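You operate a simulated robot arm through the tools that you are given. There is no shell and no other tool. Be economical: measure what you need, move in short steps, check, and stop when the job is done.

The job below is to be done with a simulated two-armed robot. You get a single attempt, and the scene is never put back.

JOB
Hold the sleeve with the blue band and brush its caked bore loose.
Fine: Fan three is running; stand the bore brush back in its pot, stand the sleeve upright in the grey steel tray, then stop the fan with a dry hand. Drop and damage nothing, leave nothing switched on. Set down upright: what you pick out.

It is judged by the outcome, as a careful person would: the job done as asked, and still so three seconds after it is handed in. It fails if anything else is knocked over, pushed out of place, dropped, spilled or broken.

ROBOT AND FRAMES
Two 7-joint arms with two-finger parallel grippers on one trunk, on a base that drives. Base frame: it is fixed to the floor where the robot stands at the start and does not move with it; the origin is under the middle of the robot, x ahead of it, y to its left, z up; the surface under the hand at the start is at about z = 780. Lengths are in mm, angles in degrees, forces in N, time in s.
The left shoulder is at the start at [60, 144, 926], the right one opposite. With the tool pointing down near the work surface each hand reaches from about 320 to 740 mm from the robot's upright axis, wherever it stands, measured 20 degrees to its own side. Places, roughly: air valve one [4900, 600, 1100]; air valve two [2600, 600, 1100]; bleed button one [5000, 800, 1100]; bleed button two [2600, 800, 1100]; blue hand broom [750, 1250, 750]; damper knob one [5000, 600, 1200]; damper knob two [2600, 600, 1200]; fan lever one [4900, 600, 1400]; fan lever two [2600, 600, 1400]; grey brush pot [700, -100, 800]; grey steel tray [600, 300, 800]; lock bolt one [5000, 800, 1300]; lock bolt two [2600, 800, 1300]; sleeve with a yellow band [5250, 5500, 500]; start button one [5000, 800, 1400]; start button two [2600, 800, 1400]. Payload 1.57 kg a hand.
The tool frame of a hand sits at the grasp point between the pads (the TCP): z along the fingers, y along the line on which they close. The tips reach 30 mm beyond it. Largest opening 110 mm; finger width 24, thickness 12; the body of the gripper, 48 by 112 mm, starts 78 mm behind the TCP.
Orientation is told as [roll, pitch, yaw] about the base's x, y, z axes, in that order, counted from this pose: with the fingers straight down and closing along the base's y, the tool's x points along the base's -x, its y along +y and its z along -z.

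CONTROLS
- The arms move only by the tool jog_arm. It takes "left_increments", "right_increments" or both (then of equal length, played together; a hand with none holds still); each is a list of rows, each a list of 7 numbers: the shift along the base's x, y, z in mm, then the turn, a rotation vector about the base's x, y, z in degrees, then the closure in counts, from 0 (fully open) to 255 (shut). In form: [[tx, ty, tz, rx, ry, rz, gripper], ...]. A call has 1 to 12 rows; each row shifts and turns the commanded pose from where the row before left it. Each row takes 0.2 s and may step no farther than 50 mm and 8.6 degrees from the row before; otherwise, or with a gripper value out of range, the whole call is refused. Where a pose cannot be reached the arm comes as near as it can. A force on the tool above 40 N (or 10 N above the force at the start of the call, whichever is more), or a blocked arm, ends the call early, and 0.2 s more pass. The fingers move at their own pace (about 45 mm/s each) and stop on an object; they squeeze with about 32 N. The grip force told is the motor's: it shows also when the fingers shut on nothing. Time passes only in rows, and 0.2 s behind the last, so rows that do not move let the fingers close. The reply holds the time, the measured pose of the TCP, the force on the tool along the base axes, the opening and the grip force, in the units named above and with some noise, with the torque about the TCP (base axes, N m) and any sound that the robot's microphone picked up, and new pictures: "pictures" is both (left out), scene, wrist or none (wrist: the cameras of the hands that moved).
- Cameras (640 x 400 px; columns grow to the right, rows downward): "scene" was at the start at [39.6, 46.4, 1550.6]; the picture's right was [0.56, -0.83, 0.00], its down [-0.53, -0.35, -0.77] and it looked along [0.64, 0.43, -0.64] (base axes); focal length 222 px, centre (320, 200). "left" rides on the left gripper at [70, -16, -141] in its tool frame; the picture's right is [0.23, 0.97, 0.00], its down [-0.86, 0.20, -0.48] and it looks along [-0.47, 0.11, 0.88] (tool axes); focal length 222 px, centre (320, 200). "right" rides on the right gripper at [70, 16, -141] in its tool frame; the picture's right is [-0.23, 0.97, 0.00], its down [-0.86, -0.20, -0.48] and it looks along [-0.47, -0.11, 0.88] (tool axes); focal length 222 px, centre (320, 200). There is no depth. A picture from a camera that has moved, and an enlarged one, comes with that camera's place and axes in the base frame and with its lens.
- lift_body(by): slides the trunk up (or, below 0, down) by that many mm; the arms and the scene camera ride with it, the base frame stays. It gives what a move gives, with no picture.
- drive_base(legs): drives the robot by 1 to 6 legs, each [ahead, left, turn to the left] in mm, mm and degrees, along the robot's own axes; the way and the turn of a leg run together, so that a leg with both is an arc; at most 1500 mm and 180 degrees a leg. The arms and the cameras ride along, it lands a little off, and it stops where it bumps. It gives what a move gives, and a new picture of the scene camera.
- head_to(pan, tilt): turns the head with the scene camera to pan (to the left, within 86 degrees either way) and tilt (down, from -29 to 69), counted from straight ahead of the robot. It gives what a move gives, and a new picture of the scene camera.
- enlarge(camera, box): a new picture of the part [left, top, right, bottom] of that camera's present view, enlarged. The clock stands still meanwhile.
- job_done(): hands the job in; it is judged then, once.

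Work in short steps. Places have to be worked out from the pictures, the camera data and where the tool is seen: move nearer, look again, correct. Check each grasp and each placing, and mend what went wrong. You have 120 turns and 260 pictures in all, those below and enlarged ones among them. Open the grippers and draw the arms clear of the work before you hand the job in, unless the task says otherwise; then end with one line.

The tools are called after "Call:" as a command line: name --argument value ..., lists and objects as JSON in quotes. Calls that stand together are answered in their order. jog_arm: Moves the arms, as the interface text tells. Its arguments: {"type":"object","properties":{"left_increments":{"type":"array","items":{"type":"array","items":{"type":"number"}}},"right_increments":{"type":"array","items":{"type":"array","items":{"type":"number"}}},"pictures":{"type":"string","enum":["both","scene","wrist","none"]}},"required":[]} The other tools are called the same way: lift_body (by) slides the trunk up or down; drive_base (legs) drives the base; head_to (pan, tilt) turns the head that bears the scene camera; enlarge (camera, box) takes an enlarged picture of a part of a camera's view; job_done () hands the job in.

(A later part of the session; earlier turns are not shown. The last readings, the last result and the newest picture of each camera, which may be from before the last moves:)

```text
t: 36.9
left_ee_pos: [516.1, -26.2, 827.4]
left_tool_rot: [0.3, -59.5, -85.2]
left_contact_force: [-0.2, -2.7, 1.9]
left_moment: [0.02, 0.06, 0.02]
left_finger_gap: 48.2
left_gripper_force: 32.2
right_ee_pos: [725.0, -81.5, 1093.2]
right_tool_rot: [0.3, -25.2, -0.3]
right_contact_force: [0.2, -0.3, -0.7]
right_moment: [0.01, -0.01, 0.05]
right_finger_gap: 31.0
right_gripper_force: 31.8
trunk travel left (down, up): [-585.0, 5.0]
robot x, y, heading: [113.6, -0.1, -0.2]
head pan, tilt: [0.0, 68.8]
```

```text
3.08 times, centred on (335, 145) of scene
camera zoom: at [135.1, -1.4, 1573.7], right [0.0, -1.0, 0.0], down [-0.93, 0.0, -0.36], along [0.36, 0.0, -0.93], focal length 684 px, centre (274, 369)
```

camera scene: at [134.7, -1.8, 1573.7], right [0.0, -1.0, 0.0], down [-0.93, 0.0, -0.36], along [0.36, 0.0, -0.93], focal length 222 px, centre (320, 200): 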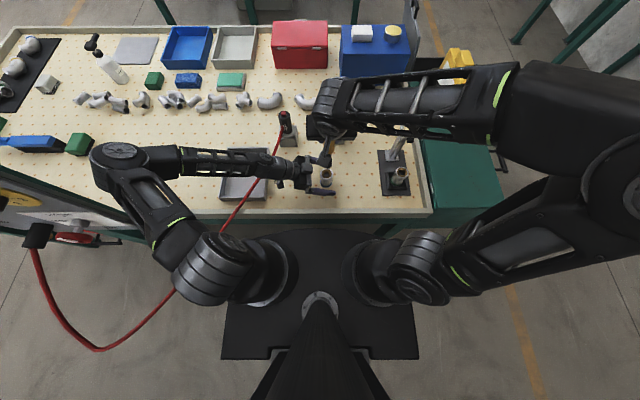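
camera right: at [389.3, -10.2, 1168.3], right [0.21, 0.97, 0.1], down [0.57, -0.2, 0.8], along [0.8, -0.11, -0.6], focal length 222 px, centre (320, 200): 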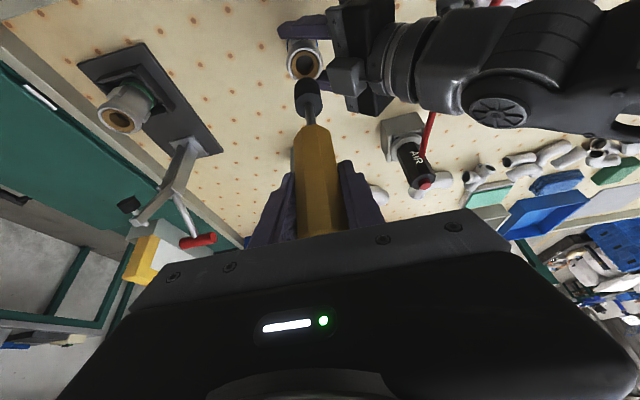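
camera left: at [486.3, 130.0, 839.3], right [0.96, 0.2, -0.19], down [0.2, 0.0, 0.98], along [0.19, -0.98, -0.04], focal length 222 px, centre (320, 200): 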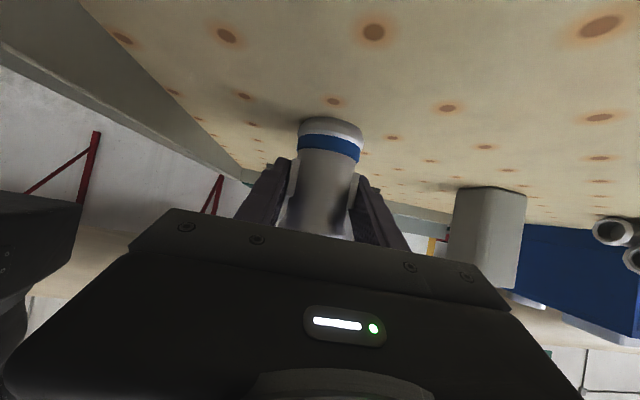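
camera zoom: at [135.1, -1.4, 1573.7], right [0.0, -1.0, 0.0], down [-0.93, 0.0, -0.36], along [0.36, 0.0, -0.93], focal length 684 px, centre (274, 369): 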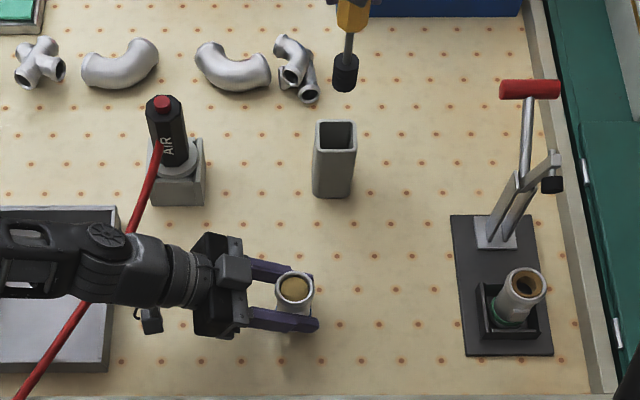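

Brush hangs over the pot (tip ≈722,-82; pot ≈720,-82). I shift 3 mm back and lower in steps into the pot.

Call:
jog_arm --right_increments '[[-3, -1, 0, 0, 0, 0, 255], [0, 0, -25, 0, 0, 0, 255], [0, 0, -25, 0, 0, 0, 255], [0, 0, -20, 0, 0, 0, 255]]' --pictures "none"

Call:
enlarge --camera "right" --box '[240, 30, 400, 190]'

Call:
enlarge --camera "scene" --box '[300, 80, 380, 160]'

```text
t: 37.9
left_ee_pos: [515.5, -24.9, 825.6]
left_tool_rot: [0.3, -59.4, -85.3]
left_contact_force: [3.0, -1.3, 4.0]
left_moment: [0.08, -0.02, -0.03]
left_finger_gap: 48.6
left_gripper_force: 32.3
right_ee_pos: [717.3, -85.5, 1025.7]
right_tool_rot: [0.2, -25.2, -0.3]
right_contact_force: [-0.2, 0.2, -1.1]
right_moment: [0.0, -0.04, 0.01]
right_finger_gap: 31.1
right_gripper_force: 32.4
trunk travel left (down, up): [-585.0, 5.0]
robot x, y, heading: [108.1, 1.2, -0.2]
head pan, tilt: [0.0, 68.8]
```

```text
2.50 times, centred on (320, 110) of right
camera zoom: at [593.4, -68.4, 1122.2], right [0.21, 0.97, 0.1], down [0.57, -0.2, 0.8], along [0.8, -0.11, -0.6], focal length 555 px, centre (320, 425)
```

zoom: 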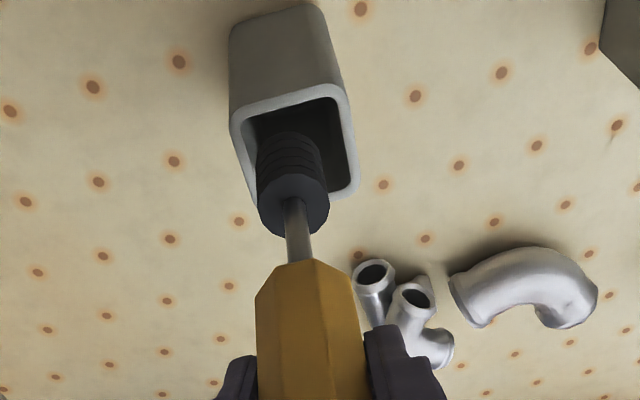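

```text
5.00 times, centred on (340, 120) of scene
camera zoom: at [134.8, -1.5, 1573.7], right [0.0, -1.0, 0.0], down [-0.93, 0.0, -0.36], along [0.36, 0.0, -0.93], focal length 1111 px, centre (220, 600)
```

zoom: 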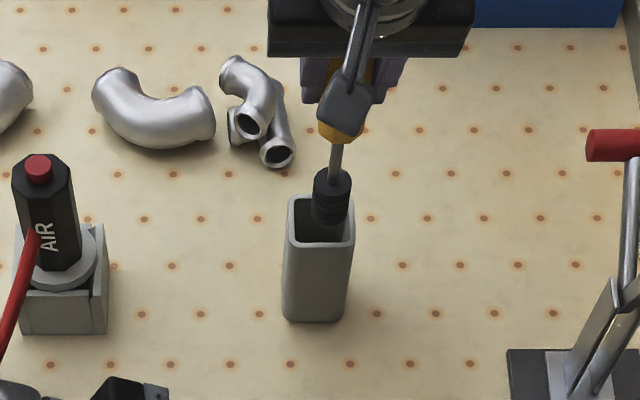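

The bristle enters the pot mouth, slightly toward -y. I correct +3 mm y, +2 mm x and go on down.

Call:
jog_arm --right_increments '[[2, 3, 0, 0, 0, 0, 255], [0, 0, -15, 0, 0, 0, 255], [0, 0, -20, 0, 0, 0, 255], [0, 0, -20, 0, 0, 0, 255]]' --pictures "none"

Call:
enlarge --camera "right" --box '[240, 30, 400, 190]'

Call:
enlarge --camera "scene" --box '[300, 80, 380, 160]'

```text
t: 38.9
left_ee_pos: [516.9, -25.0, 826.3]
left_tool_rot: [0.4, -59.7, -85.2]
left_contact_force: [2.7, -1.0, 4.2]
left_moment: [0.1, -0.03, -0.07]
left_finger_gap: 48.2
left_gripper_force: 32.4
right_ee_pos: [720.2, -82.4, 968.4]
right_tool_rot: [0.1, -25.2, -0.2]
right_contact_force: [0.1, -0.7, -0.6]
right_moment: [-0.01, 0.0, 0.0]
right_finger_gap: 30.7
right_gripper_force: 31.7
trunk travel left (down, up): [-585.0, 5.0]
robot x, y, heading: [108.4, -1.5, -0.1]
head pan, tilt: [0.0, 68.8]
```

```text
2.50 times, centred on (320, 110) of right
camera zoom: at [595.2, -65.3, 1066.5], right [0.21, 0.97, 0.1], down [0.57, -0.2, 0.8], along [0.8, -0.11, -0.6], focal length 555 px, centre (320, 425)
```

zoom: 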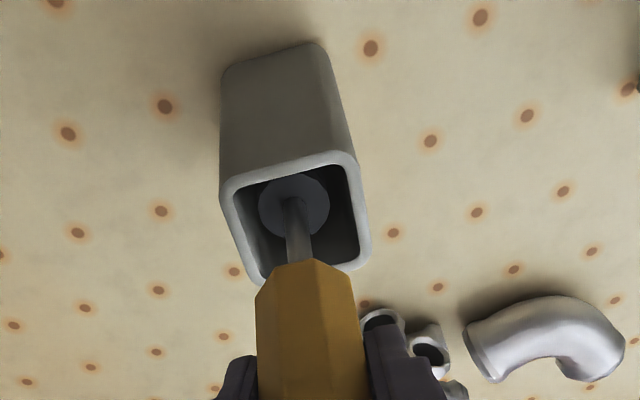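

```text
5.00 times, centred on (340, 120) of scene
camera zoom: at [134.8, -1.4, 1573.7], right [0.0, -1.0, 0.0], down [-0.93, 0.0, -0.36], along [0.36, 0.0, -0.93], focal length 1111 px, centre (220, 600)
```

zoom: 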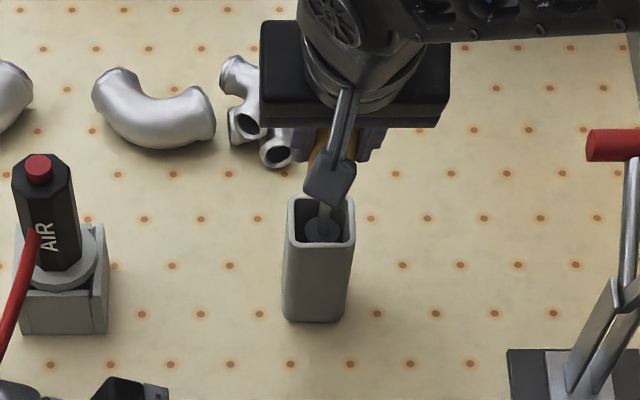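

Bristle is well inside. I lower further toward the floor of the pot, watching for contact.

Call:
jog_arm --right_increments '[[0, 0, -15, 0, 0, 0, 255], [0, 0, -15, 0, 0, 0, 255], [0, 0, -10, 0, 0, 0, 255]]' --pictures "none"

Call:
enlarge --camera "right" --box '[240, 50, 400, 210]'

```text
t: 39.7
left_ee_pos: [516.1, -25.6, 826.5]
left_tool_rot: [0.2, -59.5, -85.3]
left_contact_force: [2.5, 0.0, 5.7]
left_moment: [0.18, 0.0, -0.08]
left_finger_gap: 48.2
left_gripper_force: 31.6
right_ee_pos: [719.1, -83.2, 929.4]
right_tool_rot: [0.1, -25.3, -0.3]
right_contact_force: [0.5, -0.3, -0.6]
right_moment: [-0.01, 0.0, 0.0]
right_finger_gap: 31.0
right_gripper_force: 32.3
trunk travel left (down, up): [-585.0, 5.0]
robot x, y, heading: [110.8, -0.9, -0.3]
head pan, tilt: [0.0, 68.8]
```

```text
2.50 times, centred on (320, 130) of right
camera zoom: at [593.9, -65.5, 1026.9], right [0.21, 0.97, 0.1], down [0.57, -0.2, 0.8], along [0.79, -0.11, -0.6], focal length 555 px, centre (320, 375)
```

zoom: 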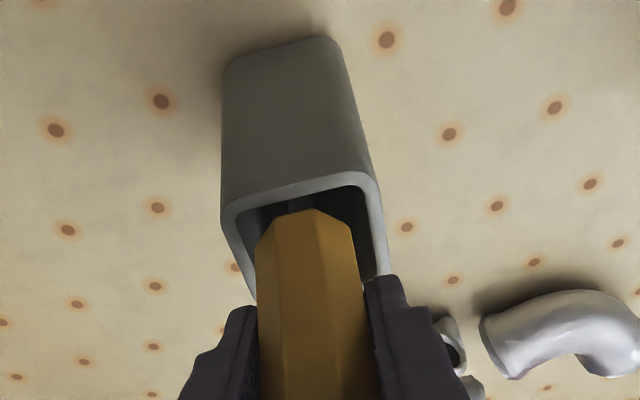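

No contact yet (it slid up a little in the grip). Down in 4 mm steps until it touches.

Call:
jog_arm --right_increments '[[0, 0, -4, 0, 0, 0, 255], [0, 0, -4, 0, 0, 0, 255], [0, 0, -3, 0, 0, 0, 255]]' --pictures "none"

Call:
enlarge --camera "right" --box '[240, 50, 400, 210]'

```text
t: 40.5
left_ee_pos: [516.0, -25.4, 826.2]
left_tool_rot: [0.3, -59.4, -85.3]
left_contact_force: [0.5, -0.3, 6.2]
left_moment: [0.18, 0.03, -0.03]
left_finger_gap: 48.5
left_gripper_force: 32.1
right_ee_pos: [720.8, -80.7, 918.1]
right_tool_rot: [0.0, -25.1, -0.3]
right_contact_force: [-0.1, 0.1, -1.8]
right_moment: [-0.01, -0.01, -0.03]
right_finger_gap: 31.3
right_gripper_force: 31.4
trunk travel left (down, up): [-585.0, 5.0]
robot x, y, heading: [108.2, -1.7, -0.4]
head pan, tilt: [0.0, 68.8]
```

```text
2.50 times, centred on (320, 130) of right
camera zoom: at [595.9, -64.5, 1016.2], right [0.21, 0.97, 0.1], down [0.57, -0.2, 0.8], along [0.8, -0.11, -0.6], focal length 555 px, centre (320, 375)
```

zoom: 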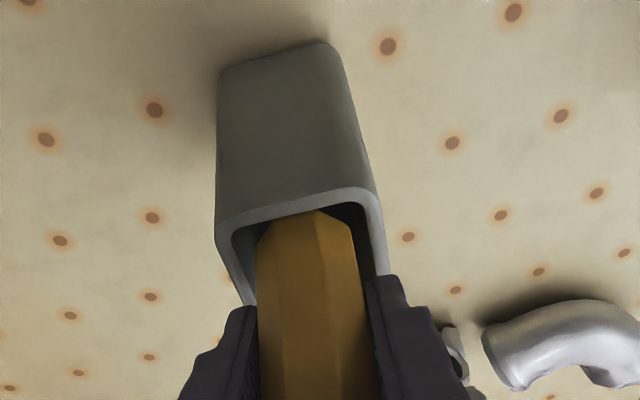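

Still free; three more mm-steps.

Call:
jog_arm --right_increments '[[0, 0, -3, 0, 0, 0, 255], [0, 0, -3, 0, 0, 0, 255]]' --pictures "none"

Call:
enlarge --camera "right" --box '[240, 50, 400, 210]'

```text
t: 41.1
left_ee_pos: [513.1, -25.6, 826.2]
left_tool_rot: [0.3, -59.5, -85.4]
left_contact_force: [-0.4, -0.2, -0.2]
left_moment: [-0.02, -0.03, -0.02]
left_finger_gap: 48.7
left_gripper_force: 31.9
right_ee_pos: [720.5, -80.9, 916.5]
right_tool_rot: [0.2, -25.8, -0.2]
right_contact_force: [-4.0, -3.8, 25.9]
right_moment: [-0.47, 0.57, -0.01]
right_finger_gap: 31.1
right_gripper_force: 32.2
trunk travel left (down, up): [-585.0, 5.0]
robot x, y, heading: [109.7, -5.6, -0.1]
head pan, tilt: [0.0, 68.8]
```

```text
2.50 times, centred on (320, 130) of right
camera zoom: at [595.2, -64.8, 1013.7], right [0.21, 0.97, 0.1], down [0.56, -0.2, 0.8], along [0.8, -0.11, -0.59], focal length 555 px, centre (320, 375)
```

zoom: 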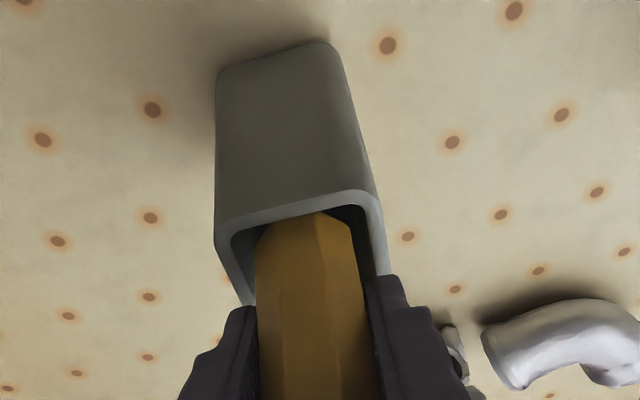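

It stands on the pot floor. I ease up 3 mm and open gradually.

Call:
jog_arm --right_increments '[[0, 0, 3, 0, 0, 0, 255], [0, 0, 0, 0, 0, 0, 170], [0, 0, 0, 0, 0, 0, 120], [0, 0, 0, 0, 0, 0, 60], [0, 0, 0, 0, 0, 0, 0], [0, 0, 0, 0, 0, 0, 0], [0, 0, 0, 0, 0, 0, 0]]' --pictures "wrist"

```text
t: 42.7
left_ee_pos: [514.6, -25.6, 825.9]
left_tool_rot: [0.3, -59.5, -85.3]
left_contact_force: [-2.2, -0.5, 0.1]
left_moment: [0.08, 0.15, -0.01]
left_finger_gap: 48.3
left_gripper_force: 31.3
right_ee_pos: [719.2, -80.9, 915.5]
right_tool_rot: [0.1, -25.2, -0.1]
right_contact_force: [-0.2, -0.2, 0.1]
right_moment: [0.01, 0.02, 0.02]
right_finger_gap: 110.3
right_gripper_force: 0.1
trunk travel left (down, up): [-585.0, 5.0]
robot x, y, heading: [107.7, -1.9, 0.0]
head pan, tilt: [0.0, 68.8]
camera right: at [595.3, -64.9, 1013.2], right [0.21, 0.97, 0.1], down [0.57, -0.2, 0.8], along [0.8, -0.11, -0.6], focal length 222 px, centre (320, 200)
```

right: 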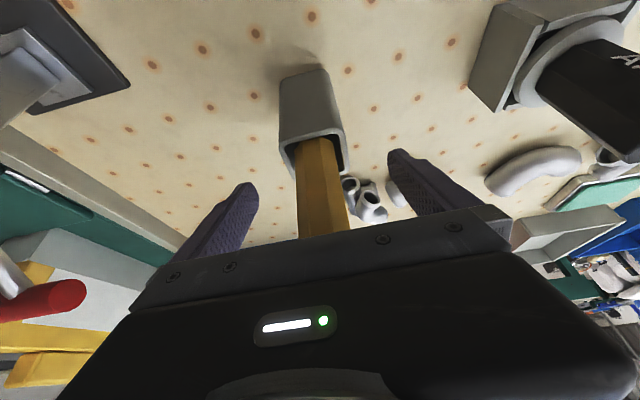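

Brush stands in the pot. I withdraw the right hand along its finger direction, then to the right.

Call:
jog_arm --right_increments '[[-13, 0, 27, 0, 0, 0, 0], [-17, 0, 36, 0, 0, 0, 0], [-17, 0, 36, 0, 0, 0, 0], [-17, 0, 36, 0, 0, 0, 0], [-40, -20, 15, 0, 0, 0, 0], [-40, -25, 0, 0, 0, 0, 0], [-40, -25, 0, 0, 0, 0, 0], [-40, -25, 0, 0, 0, 0, 0]]' --pictures "none"

Call:
head_to --pan 15 --tilt 55

Call:
enlarge --camera "scene" --box '[220, 100, 460, 300]'

```text
t: 44.5
left_ee_pos: [513.6, -25.6, 826.5]
left_tool_rot: [0.2, -59.5, -85.3]
left_contact_force: [-1.3, 2.4, 2.6]
left_moment: [0.17, 0.1, 0.01]
left_finger_gap: 48.5
left_gripper_force: 31.9
right_ee_pos: [494.4, -172.3, 1067.3]
right_tool_rot: [0.1, -25.3, -0.2]
right_contact_force: [-0.2, 0.6, 0.2]
right_moment: [0.04, 0.06, 0.04]
right_finger_gap: 109.8
right_gripper_force: 0.0
trunk travel left (down, up): [-585.0, 5.0]
robot x, y, heading: [109.8, -2.7, -0.3]
head pan, tilt: [0.0, 68.8]
```

```text
t: 45.3
left_ee_pos: [514.5, -26.0, 827.0]
left_tool_rot: [0.2, -59.5, -85.3]
left_contact_force: [-1.7, -0.7, 1.4]
left_moment: [0.07, 0.16, 0.04]
left_finger_gap: 48.5
left_gripper_force: 32.2
right_ee_pos: [495.7, -172.0, 1067.1]
right_tool_rot: [0.0, -25.2, -0.2]
right_contact_force: [0.5, 0.0, -0.7]
right_moment: [0.01, 0.0, 0.0]
right_finger_gap: 110.0
right_gripper_force: 0.1
trunk travel left (down, up): [-585.0, 5.0]
robot x, y, heading: [108.9, -2.6, -0.2]
head pan, tilt: [15.0, 55.0]
camera scene: at [148.0, 17.0, 1589.1], right [0.25, -0.97, 0.0], down [-0.79, -0.21, -0.57], along [0.55, 0.15, -0.82], focal length 222 px, centre (320, 200)
```

scene: 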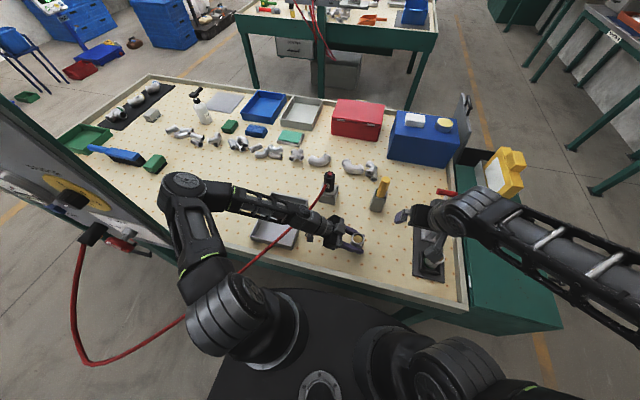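

```text
2.00 times, centred on (340, 200) of scene
camera zoom: at [148.0, 17.0, 1589.1], right [0.25, -0.97, 0.0], down [-0.79, -0.21, -0.57], along [0.55, 0.15, -0.82], focal length 444 px, centre (280, 200)
```

zoom: 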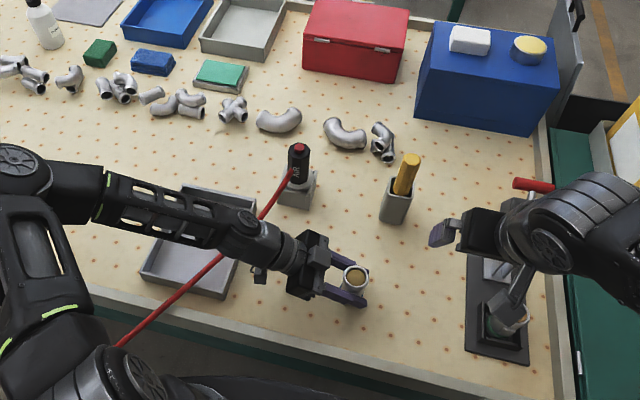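

Brush is back. The panel edge is at ≈(300,502), close to the left elbow, so before heading to the tray I lift the sleeve and swing the hand's yaw back to ≈-42° to bring the elbow inward.

Call:
jog_arm --left_increments '[[0, 0, 15, 0, 0, 0, 255], [0, 0, 30, 0, 0, 0, 255], [0, 0, 30, 0, 0, 0, 255], [0, 0, 30, 0, 0, 0, 255], [0, 0, 10, 0, 0, 7, 255], [0, 0, 0, 0, 0, 8.5, 255], [0, 0, 0, 0, 0, 8.5, 255], [0, 0, 0, 0, 0, 8.5, 255], [0, 0, 0, 0, 0, 8.5, 255]]'

```text
t: 47.3
left_ee_pos: [547.3, -32.9, 931.2]
left_tool_rot: [0.2, -59.4, -44.1]
left_contact_force: [-0.8, -0.7, 0.2]
left_moment: [-0.02, 0.01, 0.03]
left_finger_gap: 0.0
left_gripper_force: 21.1
left hand out of reach, approached as far as the arm can: row 8, 9
right_ee_pos: [496.4, -174.0, 1066.5]
right_tool_rot: [0.2, -25.2, -0.2]
right_contact_force: [0.2, 0.0, -0.1]
right_moment: [0.0, 0.01, 0.0]
right_finger_gap: 110.1
right_gripper_force: 0.0
trunk travel left (down, up): [-585.0, 5.0]
robot x, y, heading: [112.9, 4.0, -0.3]
head pan, tilt: [15.0, 55.0]
camera scene: at [148.6, 16.5, 1589.1], right [0.26, -0.97, 0.0], down [-0.79, -0.21, -0.57], along [0.55, 0.15, -0.82], focal length 222 px, centre (320, 200)
camera left: at [423.5, 64.5, 943.9], right [0.59, 0.78, -0.19], down [0.15, 0.13, 0.98], along [0.79, -0.61, -0.05], focal length 222 px, centre (320, 200)
```

scene: 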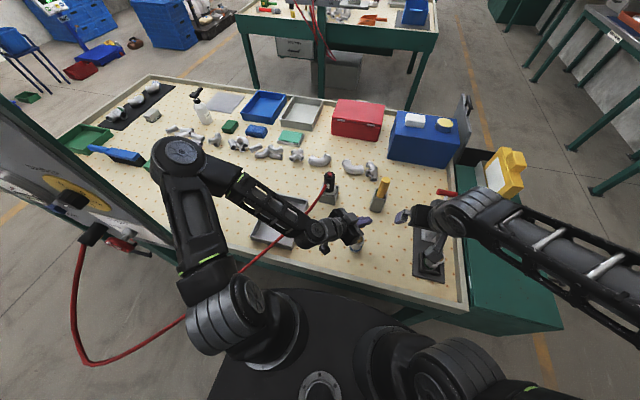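
left: 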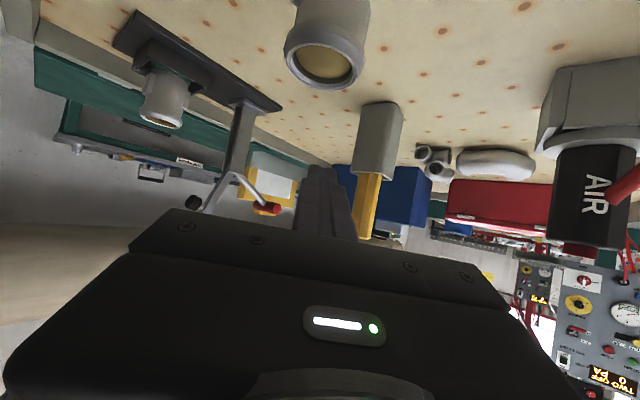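

The grip slipped off: the fingers are shut on nothing while the sleeve still seems to stand on the bench. I check it closely.

Call:
enlarge --camera "left" --box '[240, 0, 420, 120]'

Call:
enlarge --camera "scene" --box '[290, 190, 410, 290]'

```text
3.33 times, centred on (330, 60) of left
camera zoom: at [423.5, 64.5, 943.9], right [0.59, 0.78, -0.19], down [0.15, 0.13, 0.98], along [0.79, -0.61, -0.05], focal length 740 px, centre (287, 667)
```

zoom: 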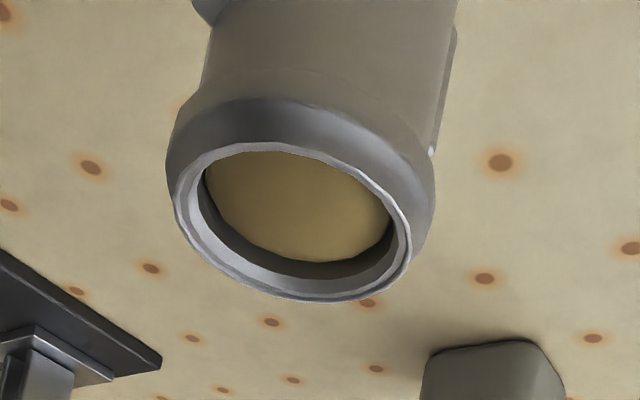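

```text
4.00 times, centred on (350, 240) of scene
camera zoom: at [148.6, 16.5, 1589.1], right [0.26, -0.97, 0.0], down [-0.79, -0.21, -0.57], along [0.55, 0.15, -0.82], focal length 889 px, centre (200, 40)
```

zoom: 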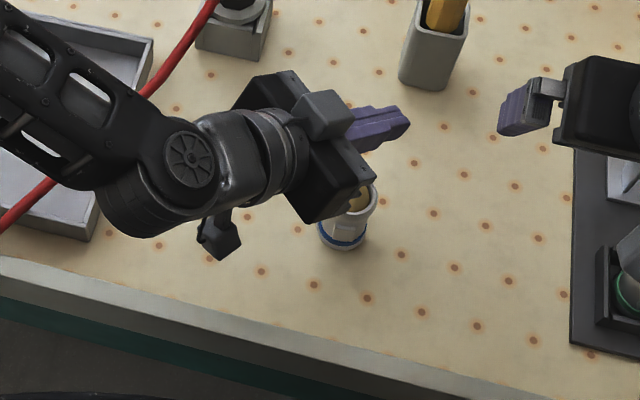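

The sleeve stayed upright where it was, dust in it. I'll regrasp it from straight above across its smooth sides. First I raise and open the left hand, turn it vertical, and move the right hand farther away.

Call:
jog_arm --left_increments '[[-5, 5, 30, 0, 0, 0, 255], [-5, 5, 35, 0, 0, 0, 255], [0, 0, 10, 5.9, 6.1, 0, 120], [0, 0, 5, 5.9, 6.1, 0, 0], [-5, 0, 0, 5.9, 6.1, 0, 0], [-5, 0, 0, 5.9, 6.1, 0, 0], [-5, 0, 0, 5.9, 6.1, 0, 0], [-5, 0, 0, 5.9, 6.1, 0, 0], [-5, 0, 0, 5.9, 6.1, 0, 0]]' --right_increments '[[0, -20, 10, 0, 0, 0, 0], [-10, -30, 10, 0, 0, 0, 0], [-20, -30, 0, 0, 0, 0, 0], [-20, -30, 0, 0, 0, 0, 0], [-20, 0, 0, 0, 0, 0, 0], [0, 0, 0, 0, 0, 0, 0], [0, 0, 0, 0, 0, 0, 0], [0, 0, 0, 0, 0, 0, 0], [0, 0, 0, 0, 0, 0, 0]]'

```text
t: 49.3
left_ee_pos: [534.1, -30.8, 1008.2]
left_tool_rot: [0.1, 0.1, -44.1]
left_contact_force: [0.7, -0.9, 0.5]
left_moment: [0.04, -0.02, 0.01]
left_finger_gap: 109.5
left_gripper_force: 0.2
left hand out of reach, approached as far as the arm can: row 1, 2, 5
right_ee_pos: [433.3, -290.1, 1090.3]
right_tool_rot: [0.2, -25.1, -0.4]
right_contact_force: [-0.3, -0.1, -0.1]
right_moment: [0.01, -0.01, -0.01]
right_finger_gap: 110.1
right_gripper_force: 0.0
right hand out of reach, approached as far as the arm can: row 5
trunk travel left (down, up): [-585.0, 5.0]
robot x, y, heading: [110.5, -0.2, -0.2]
head pan, tilt: [15.0, 55.0]
camera scene: at [147.7, 16.0, 1589.2], right [0.26, -0.97, 0.0], down [-0.79, -0.21, -0.57], along [0.55, 0.15, -0.82], focal length 222 px, centre (320, 200)
camera right: at [309.8, -274.2, 1189.9], right [0.21, 0.97, 0.1], down [0.57, -0.2, 0.8], along [0.79, -0.11, -0.6], focal length 222 px, centre (320, 200)
camera left: at [473.1, 5.0, 1150.0], right [0.51, 0.86, 0.0], down [0.75, -0.45, 0.48], along [0.41, -0.24, -0.88], focal length 222 px, centre (320, 200)
```

scene: 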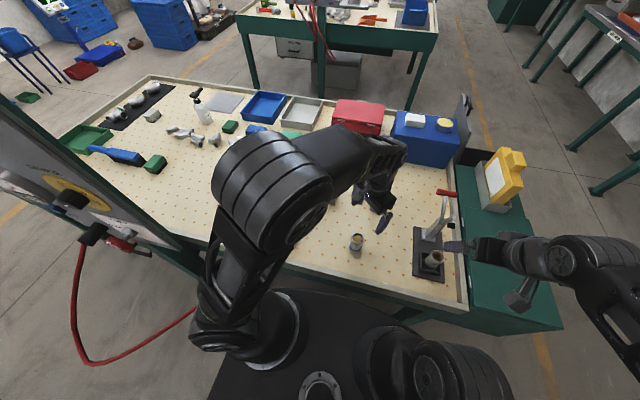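
right: 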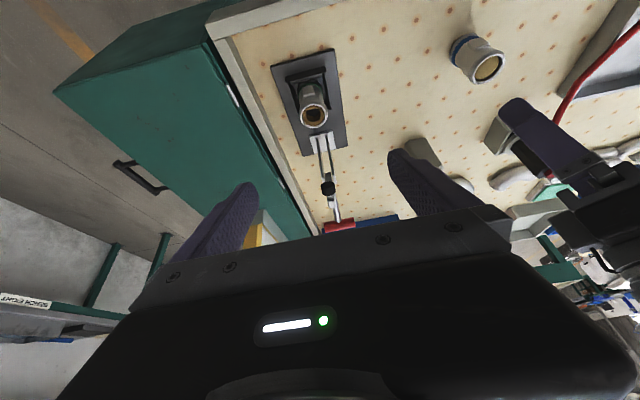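
left: 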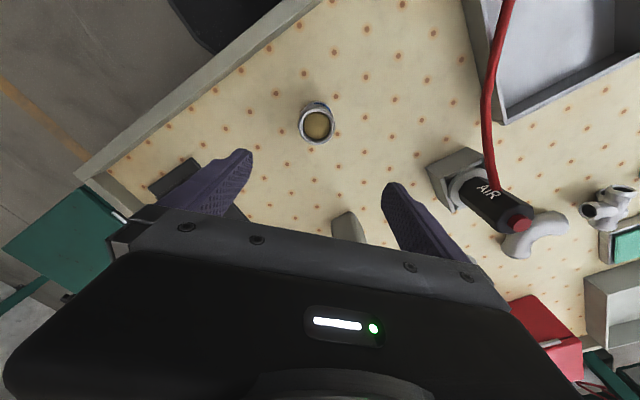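

Sleeve still upright at ≈(512,-25). I turn the left hand's yaw to 0 (pads across the smooth sides) and centre it above.

Call:
jog_arm --left_increments '[[-5, 1, 0, 0, 0, 8.5, 0], [-5, 1, 0, 0, 0, 8.5, 0], [-5, 1, 0, 0, 0, 8.5, 0], [-4, 1, 0, 0, 0, 8.5, 0], [-3, 1, 0, 0, 0, 8.5, 0], [0, 0, -25, 0, 0, 3, 0], [0, 0, -25, 0, 0, 0, 0]]' --pictures "wrist"

Call:
enlarge --camera "left" --box '[240, 60, 400, 220]'

```text
t: 50.9
left_ee_pos: [511.7, -28.6, 955.7]
left_tool_rot: [0.0, -0.1, 1.3]
left_contact_force: [0.0, 0.7, -0.4]
left_moment: [0.01, -0.03, -0.03]
left_finger_gap: 109.9
left_gripper_force: 0.0
right_ee_pos: [434.8, -290.3, 1092.0]
right_tool_rot: [0.1, -25.1, -0.3]
right_contact_force: [0.5, -0.1, -0.4]
right_moment: [0.02, 0.02, 0.0]
right_finger_gap: 110.2
right_gripper_force: 0.1
trunk travel left (down, up): [-585.0, 5.0]
robot x, y, heading: [106.5, 0.2, -0.2]
head pan, tilt: [15.0, 55.0]
camera left: at [443.8, -45.7, 1099.0], right [-0.25, 0.97, 0.0], down [0.85, 0.22, 0.48], along [0.46, 0.12, -0.88], focal length 222 px, centre (320, 200)
```

left: 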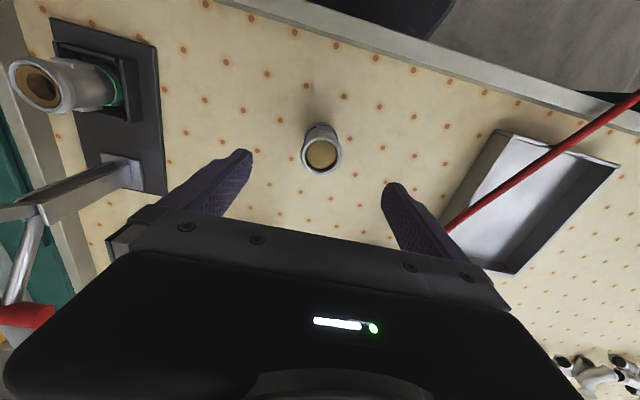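

```text
2.50 times, centred on (320, 140) of left
camera zoom: at [443.8, -45.7, 1099.0], right [-0.25, 0.97, 0.0], down [0.85, 0.22, 0.48], along [0.46, 0.12, -0.88], focal length 555 px, centre (320, 350)
```

zoom: 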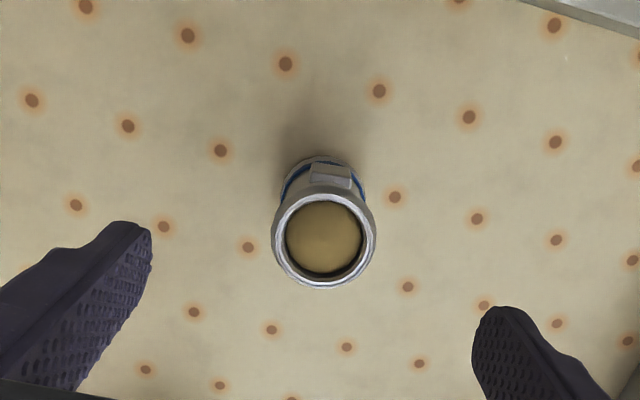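

Centred (rim ≈513,-26), lugs front/back. I descend around it to TCP z≈828.

Call:
jog_arm --left_increments '[[1, 1, -32, 0, 0, 0, 0], [0, 1, -32, 0, 0, 0, 0], [0, 0, -32, 0, 0, 0, 0], [0, 0, -31, 0, 0, 0, 0]]' --pictures "wrist"

```text
t: 51.9
left_ee_pos: [512.8, -28.0, 829.4]
left_tool_rot: [0.0, -0.1, 1.3]
left_contact_force: [0.0, 0.1, -0.6]
left_moment: [-0.02, -0.01, 0.02]
left_finger_gap: 109.8
left_gripper_force: 0.0
right_ee_pos: [433.7, -289.3, 1091.2]
right_tool_rot: [0.2, -25.1, -0.2]
right_contact_force: [0.0, 0.5, 0.4]
right_moment: [0.03, 0.0, -0.02]
right_finger_gap: 110.1
right_gripper_force: 0.1
trunk travel left (down, up): [-585.0, 5.0]
robot x, y, heading: [110.3, 1.6, 0.1]
head pan, tilt: [15.0, 55.0]
camera left: at [443.7, -45.5, 971.3], right [-0.25, 0.97, 0.0], down [0.85, 0.22, 0.48], along [0.46, 0.12, -0.88], focal length 222 px, centre (320, 200)
```

left: 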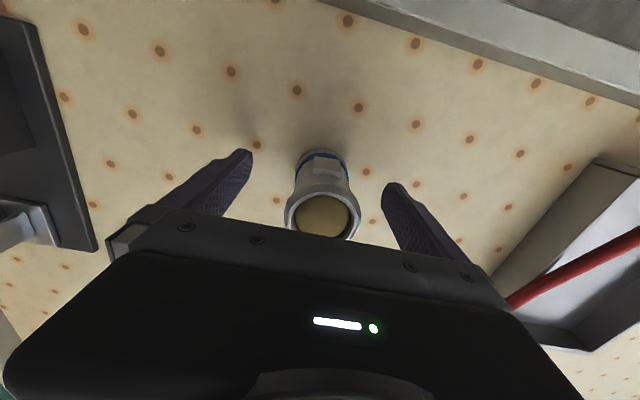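

Centred between the fingers; I close.

Call:
jog_arm --left_increments '[[0, 1, 0, 0, 0, 0, 120], [0, 0, 0, 0, 0, 0, 255], [0, 0, 0, 0, 0, 0, 255], [0, 0, 0, 0, 0, 0, 255], [0, 0, 0, 0, 0, 0, 255], [0, 0, 0, 0, 0, 0, 255]]' --pictures "wrist"

```text
t: 53.3
left_ee_pos: [514.0, -26.8, 829.7]
left_tool_rot: [0.0, -0.2, 1.3]
left_contact_force: [1.5, 1.3, 0.6]
left_moment: [0.0, 0.04, -0.01]
left_finger_gap: 47.9
left_gripper_force: 32.2
right_ee_pos: [433.0, -290.0, 1089.9]
right_tool_rot: [0.1, -25.1, -0.3]
right_contact_force: [0.8, -0.3, 0.7]
right_moment: [-0.01, -0.01, 0.02]
right_finger_gap: 110.1
right_gripper_force: 0.1
trunk travel left (down, up): [-585.0, 5.0]
robot x, y, heading: [109.2, 0.6, -0.1]
head pan, tilt: [15.0, 55.0]
camera left: at [444.0, -43.9, 971.5], right [-0.25, 0.97, 0.0], down [0.85, 0.22, 0.48], along [0.46, 0.12, -0.88], focal length 222 px, centre (320, 200)
```

left: 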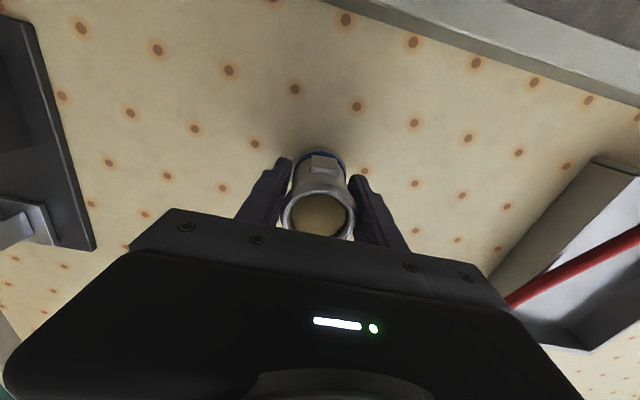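

Gripped at 48 mm. I lift just 8 mm and check gap, weight and picture.

Call:
jog_arm --left_increments '[[0, 0, 4, 0, 0, 0, 255], [0, 0, 4, 0, 0, 0, 255], [0, 0, 0, 0, 0, 0, 255]]' --pictures "wrist"

```text
t: 54.1
left_ee_pos: [512.3, -25.0, 837.7]
left_tool_rot: [0.1, -0.1, 1.4]
left_contact_force: [0.1, 0.7, -3.4]
left_moment: [0.01, -0.01, 0.01]
left_finger_gap: 48.0
left_gripper_force: 32.0
right_ee_pos: [434.7, -290.6, 1092.1]
right_tool_rot: [0.3, -25.1, -0.3]
right_contact_force: [0.2, -0.9, -0.2]
right_moment: [-0.03, 0.01, -0.01]
right_finger_gap: 109.9
right_gripper_force: 0.1
trunk travel left (down, up): [-585.0, 5.0]
robot x, y, heading: [111.5, 0.5, -0.1]
head pan, tilt: [15.0, 55.0]
camera left: at [444.6, -43.0, 980.3], right [-0.25, 0.97, 0.0], down [0.85, 0.22, 0.48], along [0.46, 0.12, -0.88], focal length 222 px, centre (320, 200)
```

left: 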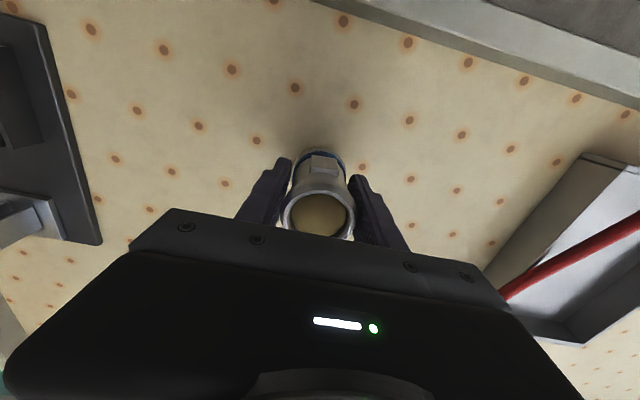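

It holds (3.4 N weight). I lift to TCP z≈985 and carry it, upright, over the back part of the tray at ≈(595,280), clear of the hose.

Call:
jog_arm --left_increments '[[0, 0, 30, 0, 0, 0, 255], [0, 0, 40, 0, 0, 0, 255], [0, 0, 40, 0, 0, 0, 255], [0, 0, 38, 0, 0, 0, 255], [10, 38, 0, 0, 0, 0, 255], [10, 38, 0, 0, 0, 0, 255], [12, 38, 0, 0, 0, 0, 255], [12, 38, 0, 0, 0, 0, 255], [12, 38, 0, 0, 0, 0, 255], [12, 38, 0, 0, 0, 0, 255], [7, 38, 0, 0, 0, 0, 255], [7, 38, 0, 0, 0, 0, 255]]'

```text
t: 56.7
left_ee_pos: [594.6, 276.5, 986.2]
left_tool_rot: [0.0, 0.1, 1.3]
left_contact_force: [0.2, 0.0, -3.5]
left_moment: [0.01, 0.01, -0.01]
left_finger_gap: 47.7
left_gripper_force: 32.1
right_ee_pos: [434.4, -289.9, 1091.1]
right_tool_rot: [0.1, -25.1, -0.2]
right_contact_force: [-0.2, -0.1, -0.2]
right_moment: [-0.03, 0.0, -0.01]
right_finger_gap: 110.2
right_gripper_force: 0.1
trunk travel left (down, up): [-585.0, 5.0]
robot x, y, heading: [108.9, 1.6, 0.0]
head pan, tilt: [15.0, 55.0]
camera scene: at [149.1, 18.1, 1589.1], right [0.26, -0.97, 0.0], down [-0.79, -0.21, -0.57], along [0.55, 0.15, -0.82], focal length 222 px, centre (320, 200)
camera left: at [525.9, 259.4, 1128.2], right [-0.25, 0.97, 0.0], down [0.85, 0.22, 0.48], along [0.46, 0.12, -0.88], focal length 222 px, centre (320, 200)
```

scene: 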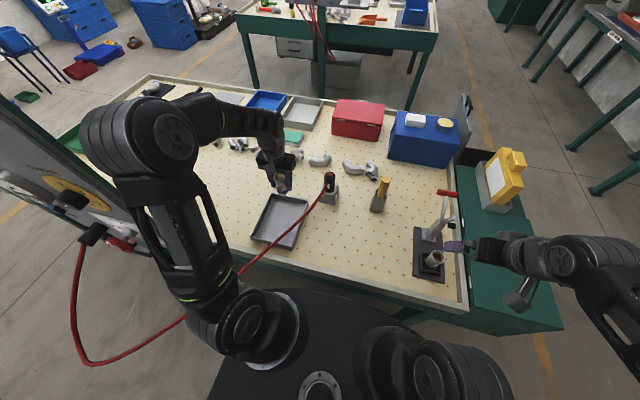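
left: 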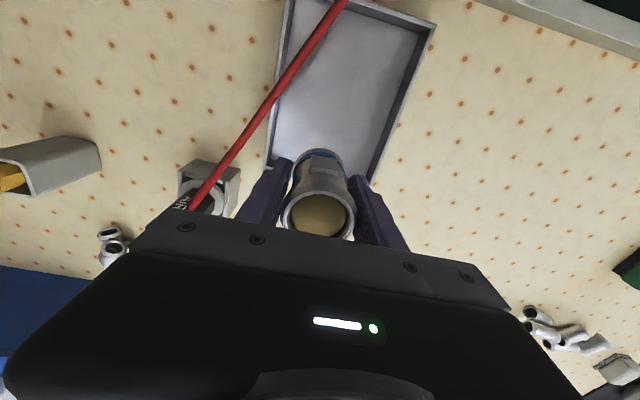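

Over the tray's rear part (tray ≈ x 441–640, y 212–373). I shift to (578,292) and lower to about 20 mm above its floor.

Call:
jog_arm --left_increments '[[-16, 15, 0, 0, 0, 0, 255], [0, 0, -35, 0, 0, 0, 255], [0, 0, -35, 0, 0, 0, 255], [0, 0, -35, 0, 0, 0, 255], [0, 0, -25, 0, 0, 0, 255]]'

Call:
enlarge --camera "scene" --box '[220, 130, 340, 260]'

```text
t: 57.9
left_ee_pos: [579.7, 295.2, 856.1]
left_tool_rot: [0.0, -0.1, 1.3]
left_contact_force: [0.3, -1.1, -4.0]
left_moment: [0.06, -0.01, -0.02]
left_finger_gap: 47.9
left_gripper_force: 32.0
right_ee_pos: [435.3, -288.9, 1091.1]
right_tool_rot: [0.1, -25.1, -0.2]
right_contact_force: [0.3, 0.4, 0.5]
right_moment: [-0.01, -0.01, 0.0]
right_finger_gap: 110.0
right_gripper_force: 0.1
trunk travel left (down, up): [-585.0, 5.0]
robot x, y, heading: [110.9, -1.5, -0.2]
head pan, tilt: [15.0, 55.0]
camera scene: at [148.9, 17.7, 1589.1], right [0.26, -0.97, 0.0], down [-0.79, -0.21, -0.57], along [0.55, 0.15, -0.82], focal length 222 px, centre (320, 200)
camera left: at [510.3, 278.0, 998.2], right [-0.25, 0.97, 0.0], down [0.85, 0.22, 0.48], along [0.46, 0.12, -0.88], focal length 222 px, centre (320, 200)
```

scene: 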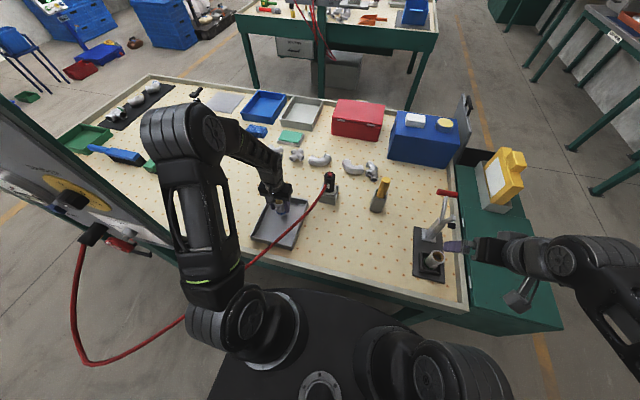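
left: 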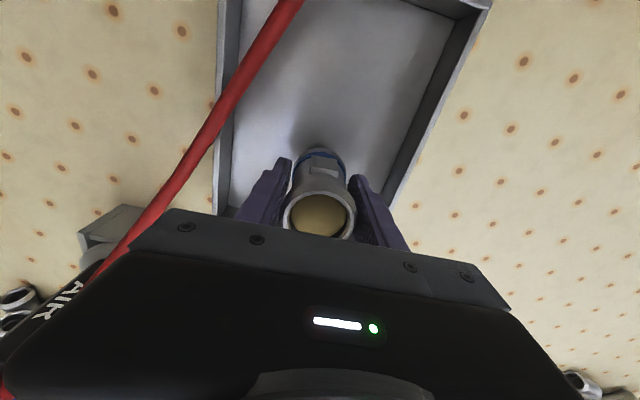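

```text
3.08 times, centred on (280, 195) of scene
camera zoom: at [148.9, 17.7, 1589.1], right [0.26, -0.97, 0.0], down [-0.79, -0.21, -0.57], along [0.55, 0.15, -0.82], focal length 684 px, centre (443, 215)
```

zoom: 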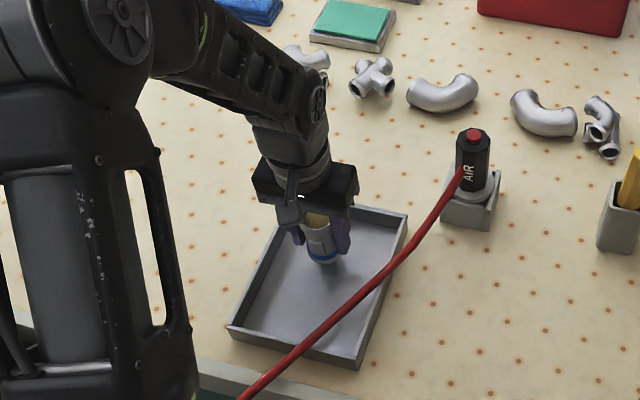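

Well inside the tray, clear of the hose. I lower gently to touch down.

Call:
jog_arm --left_increments '[[0, 0, -8, 0, 0, 0, 255], [0, 0, -6, 0, 0, 0, 255], [0, 0, -4, 0, 0, 0, 255], [0, 0, -2, 0, 0, 0, 255]]' --pictures "none"

```text
t: 58.9
left_ee_pos: [579.2, 293.8, 835.3]
left_tool_rot: [0.0, -0.1, 1.4]
left_contact_force: [0.6, 0.4, -3.9]
left_moment: [-0.02, 0.04, -0.01]
left_finger_gap: 48.1
left_gripper_force: 32.2
right_ee_pos: [434.5, -289.8, 1091.9]
right_tool_rot: [0.1, -25.0, -0.2]
right_contact_force: [-0.4, 0.3, -0.5]
right_moment: [0.0, -0.01, -0.01]
right_finger_gap: 110.0
right_gripper_force: 0.1
trunk travel left (down, up): [-585.0, 5.0]
robot x, y, heading: [107.6, -1.6, -0.5]
head pan, tilt: [15.0, 55.0]
```

Not touching yet; 1 mm steps.

Call:
jog_arm --left_increments '[[0, 0, -1, 0, 0, 0, 255], [0, 0, -1, 0, 0, 0, 255]]' --pictures "none"

```text
t: 59.5
left_ee_pos: [579.8, 294.5, 835.6]
left_tool_rot: [0.1, -0.1, 1.3]
left_contact_force: [-1.8, -0.4, 6.6]
left_moment: [-0.11, 0.2, 0.01]
left_finger_gap: 47.7
left_gripper_force: 31.9
right_ee_pos: [433.8, -290.6, 1092.1]
right_tool_rot: [0.1, -25.1, -0.3]
right_contact_force: [-0.2, 0.2, 0.3]
right_moment: [0.02, 0.03, -0.03]
right_finger_gap: 110.2
right_gripper_force: 0.1
trunk travel left (down, up): [-585.0, 5.0]
robot x, y, heading: [110.4, 2.6, -0.2]
head pan, tilt: [15.0, 55.0]
```

Touched down (6.6 N up). I open the fingers only to ~75 mm, since the tray walls are near.

Call:
jog_arm --left_increments '[[0, 0, 0.5, 0, 0, 0, 140], [0, 0, 0, 0, 0, 0, 110], [0, 0, 0, 0, 0, 0, 85], [0, 0, 0, 0, 0, 0, 85], [0, 0, 0, 0, 0, 0, 85]]' --pictures "wrist"

```text
t: 60.7
left_ee_pos: [579.3, 296.5, 836.9]
left_tool_rot: [0.1, -0.2, 1.3]
left_contact_force: [-0.3, 0.4, -0.1]
left_moment: [0.02, 0.0, 0.01]
left_finger_gap: 73.4
left_gripper_force: 0.1
right_ee_pos: [434.4, -289.9, 1091.3]
right_tool_rot: [0.0, -25.1, -0.2]
right_contact_force: [0.2, -0.7, -0.4]
right_moment: [0.01, 0.01, 0.01]
right_finger_gap: 110.2
right_gripper_force: 0.0
trunk travel left (down, up): [-585.0, 5.0]
robot x, y, heading: [106.9, -1.3, -0.2]
head pan, tilt: [15.0, 55.0]
camera left: at [511.0, 277.6, 977.7], right [-0.25, 0.97, 0.0], down [0.85, 0.22, 0.48], along [0.46, 0.12, -0.88], focal length 222 px, centre (320, 200)
```

left: 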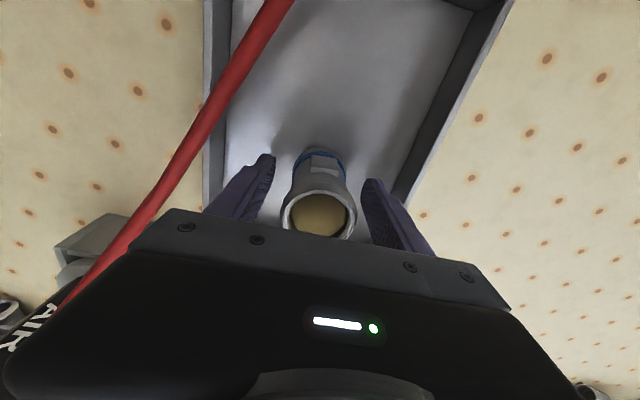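

The sleeve stands free. I withdraw straight up, then check.

Call:
jog_arm --left_increments '[[0, 0, 25, 0, 0, 0, 85], [0, 0, 35, 0, 0, 0, 85], [0, 0, 40, 0, 0, 0, 85], [0, 0, 45, 0, 0, 0, 85], [0, 0, 40, 0, 0, 0, 85]]'

Call:
enlarge --camera "scene" --box '[220, 130, 400, 260]'

```text
t: 61.9
left_ee_pos: [579.7, 295.9, 1022.0]
left_tool_rot: [0.0, -0.1, 1.4]
left_contact_force: [-0.2, -0.5, 0.3]
left_moment: [-0.01, -0.02, 0.04]
left_finger_gap: 73.6
left_gripper_force: 0.0
right_ee_pos: [434.0, -290.3, 1091.1]
right_tool_rot: [0.3, -25.0, -0.3]
right_contact_force: [-0.1, -0.6, -0.2]
right_moment: [0.0, -0.02, -0.02]
right_finger_gap: 110.1
right_gripper_force: 0.2
trunk travel left (down, up): [-585.0, 5.0]
robot x, y, heading: [110.5, -0.7, -0.1]
head pan, tilt: [15.0, 55.0]
camera scene: at [147.7, 17.0, 1589.1], right [0.26, -0.97, 0.0], down [-0.79, -0.21, -0.57], along [0.55, 0.15, -0.82], focal length 222 px, centre (320, 200)
camera left: at [511.9, 278.6, 1163.7], right [-0.25, 0.97, 0.0], down [0.85, 0.22, 0.48], along [0.46, 0.12, -0.88], focal length 222 px, centre (320, 200)
```

scene: 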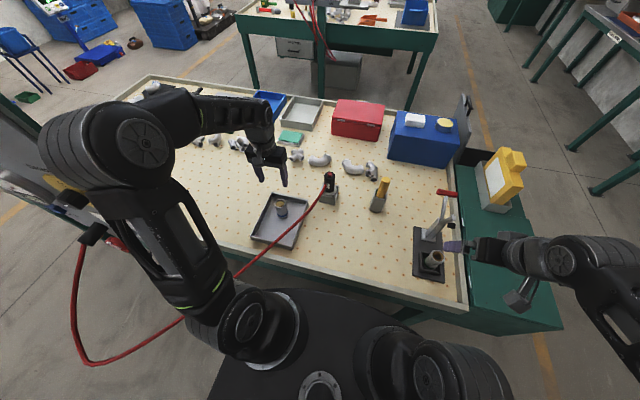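
left: 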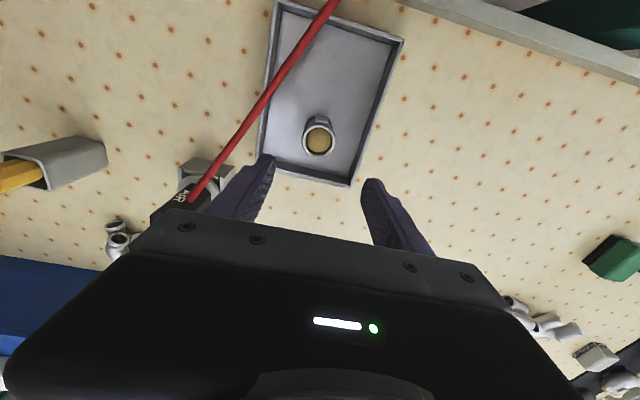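

```text
3.08 times, centred on (310, 195) of scene
camera zoom: at [147.7, 17.0, 1589.1], right [0.26, -0.97, 0.0], down [-0.79, -0.21, -0.57], along [0.55, 0.15, -0.82], focal length 684 px, centre (351, 215)
```

zoom: 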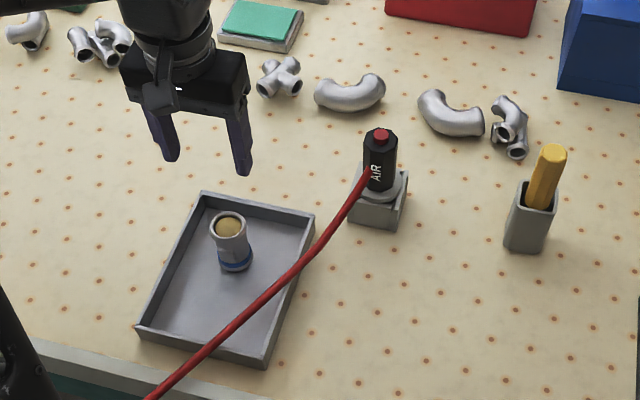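

The sleeve stands upright in the tray and the brush in its pot. Next the fan: I look at the panel, hose and floor on the left to plan the drive.

Call:
head_to --pan 75 --tilt 35

```text
t: 63.2
left_ee_pos: [581.5, 295.7, 1020.7]
left_tool_rot: [0.0, -0.2, 1.3]
left_contact_force: [-0.1, -0.1, -0.5]
left_moment: [-0.01, 0.01, 0.02]
left_finger_gap: 73.6
left_gripper_force: 0.0
right_ee_pos: [434.4, -289.4, 1092.0]
right_tool_rot: [0.1, -25.1, -0.2]
right_contact_force: [1.0, -0.4, -0.3]
right_moment: [0.0, 0.0, 0.01]
right_finger_gap: 109.8
right_gripper_force: 0.0
trunk travel left (down, up): [-585.0, 5.0]
robot x, y, heading: [108.6, -2.1, -0.5]
head pan, tilt: [75.0, 35.0]
camera scene: at [101.8, 83.7, 1617.3], right [0.96, -0.26, 0.0], down [-0.15, -0.55, -0.82], along [0.22, 0.79, -0.57], focal length 222 px, centre (320, 200)
```

scene: 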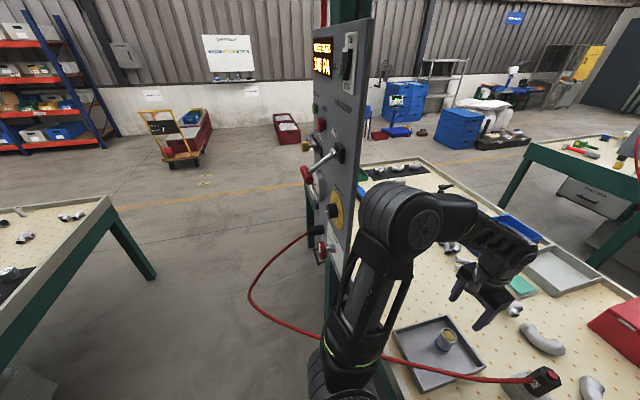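

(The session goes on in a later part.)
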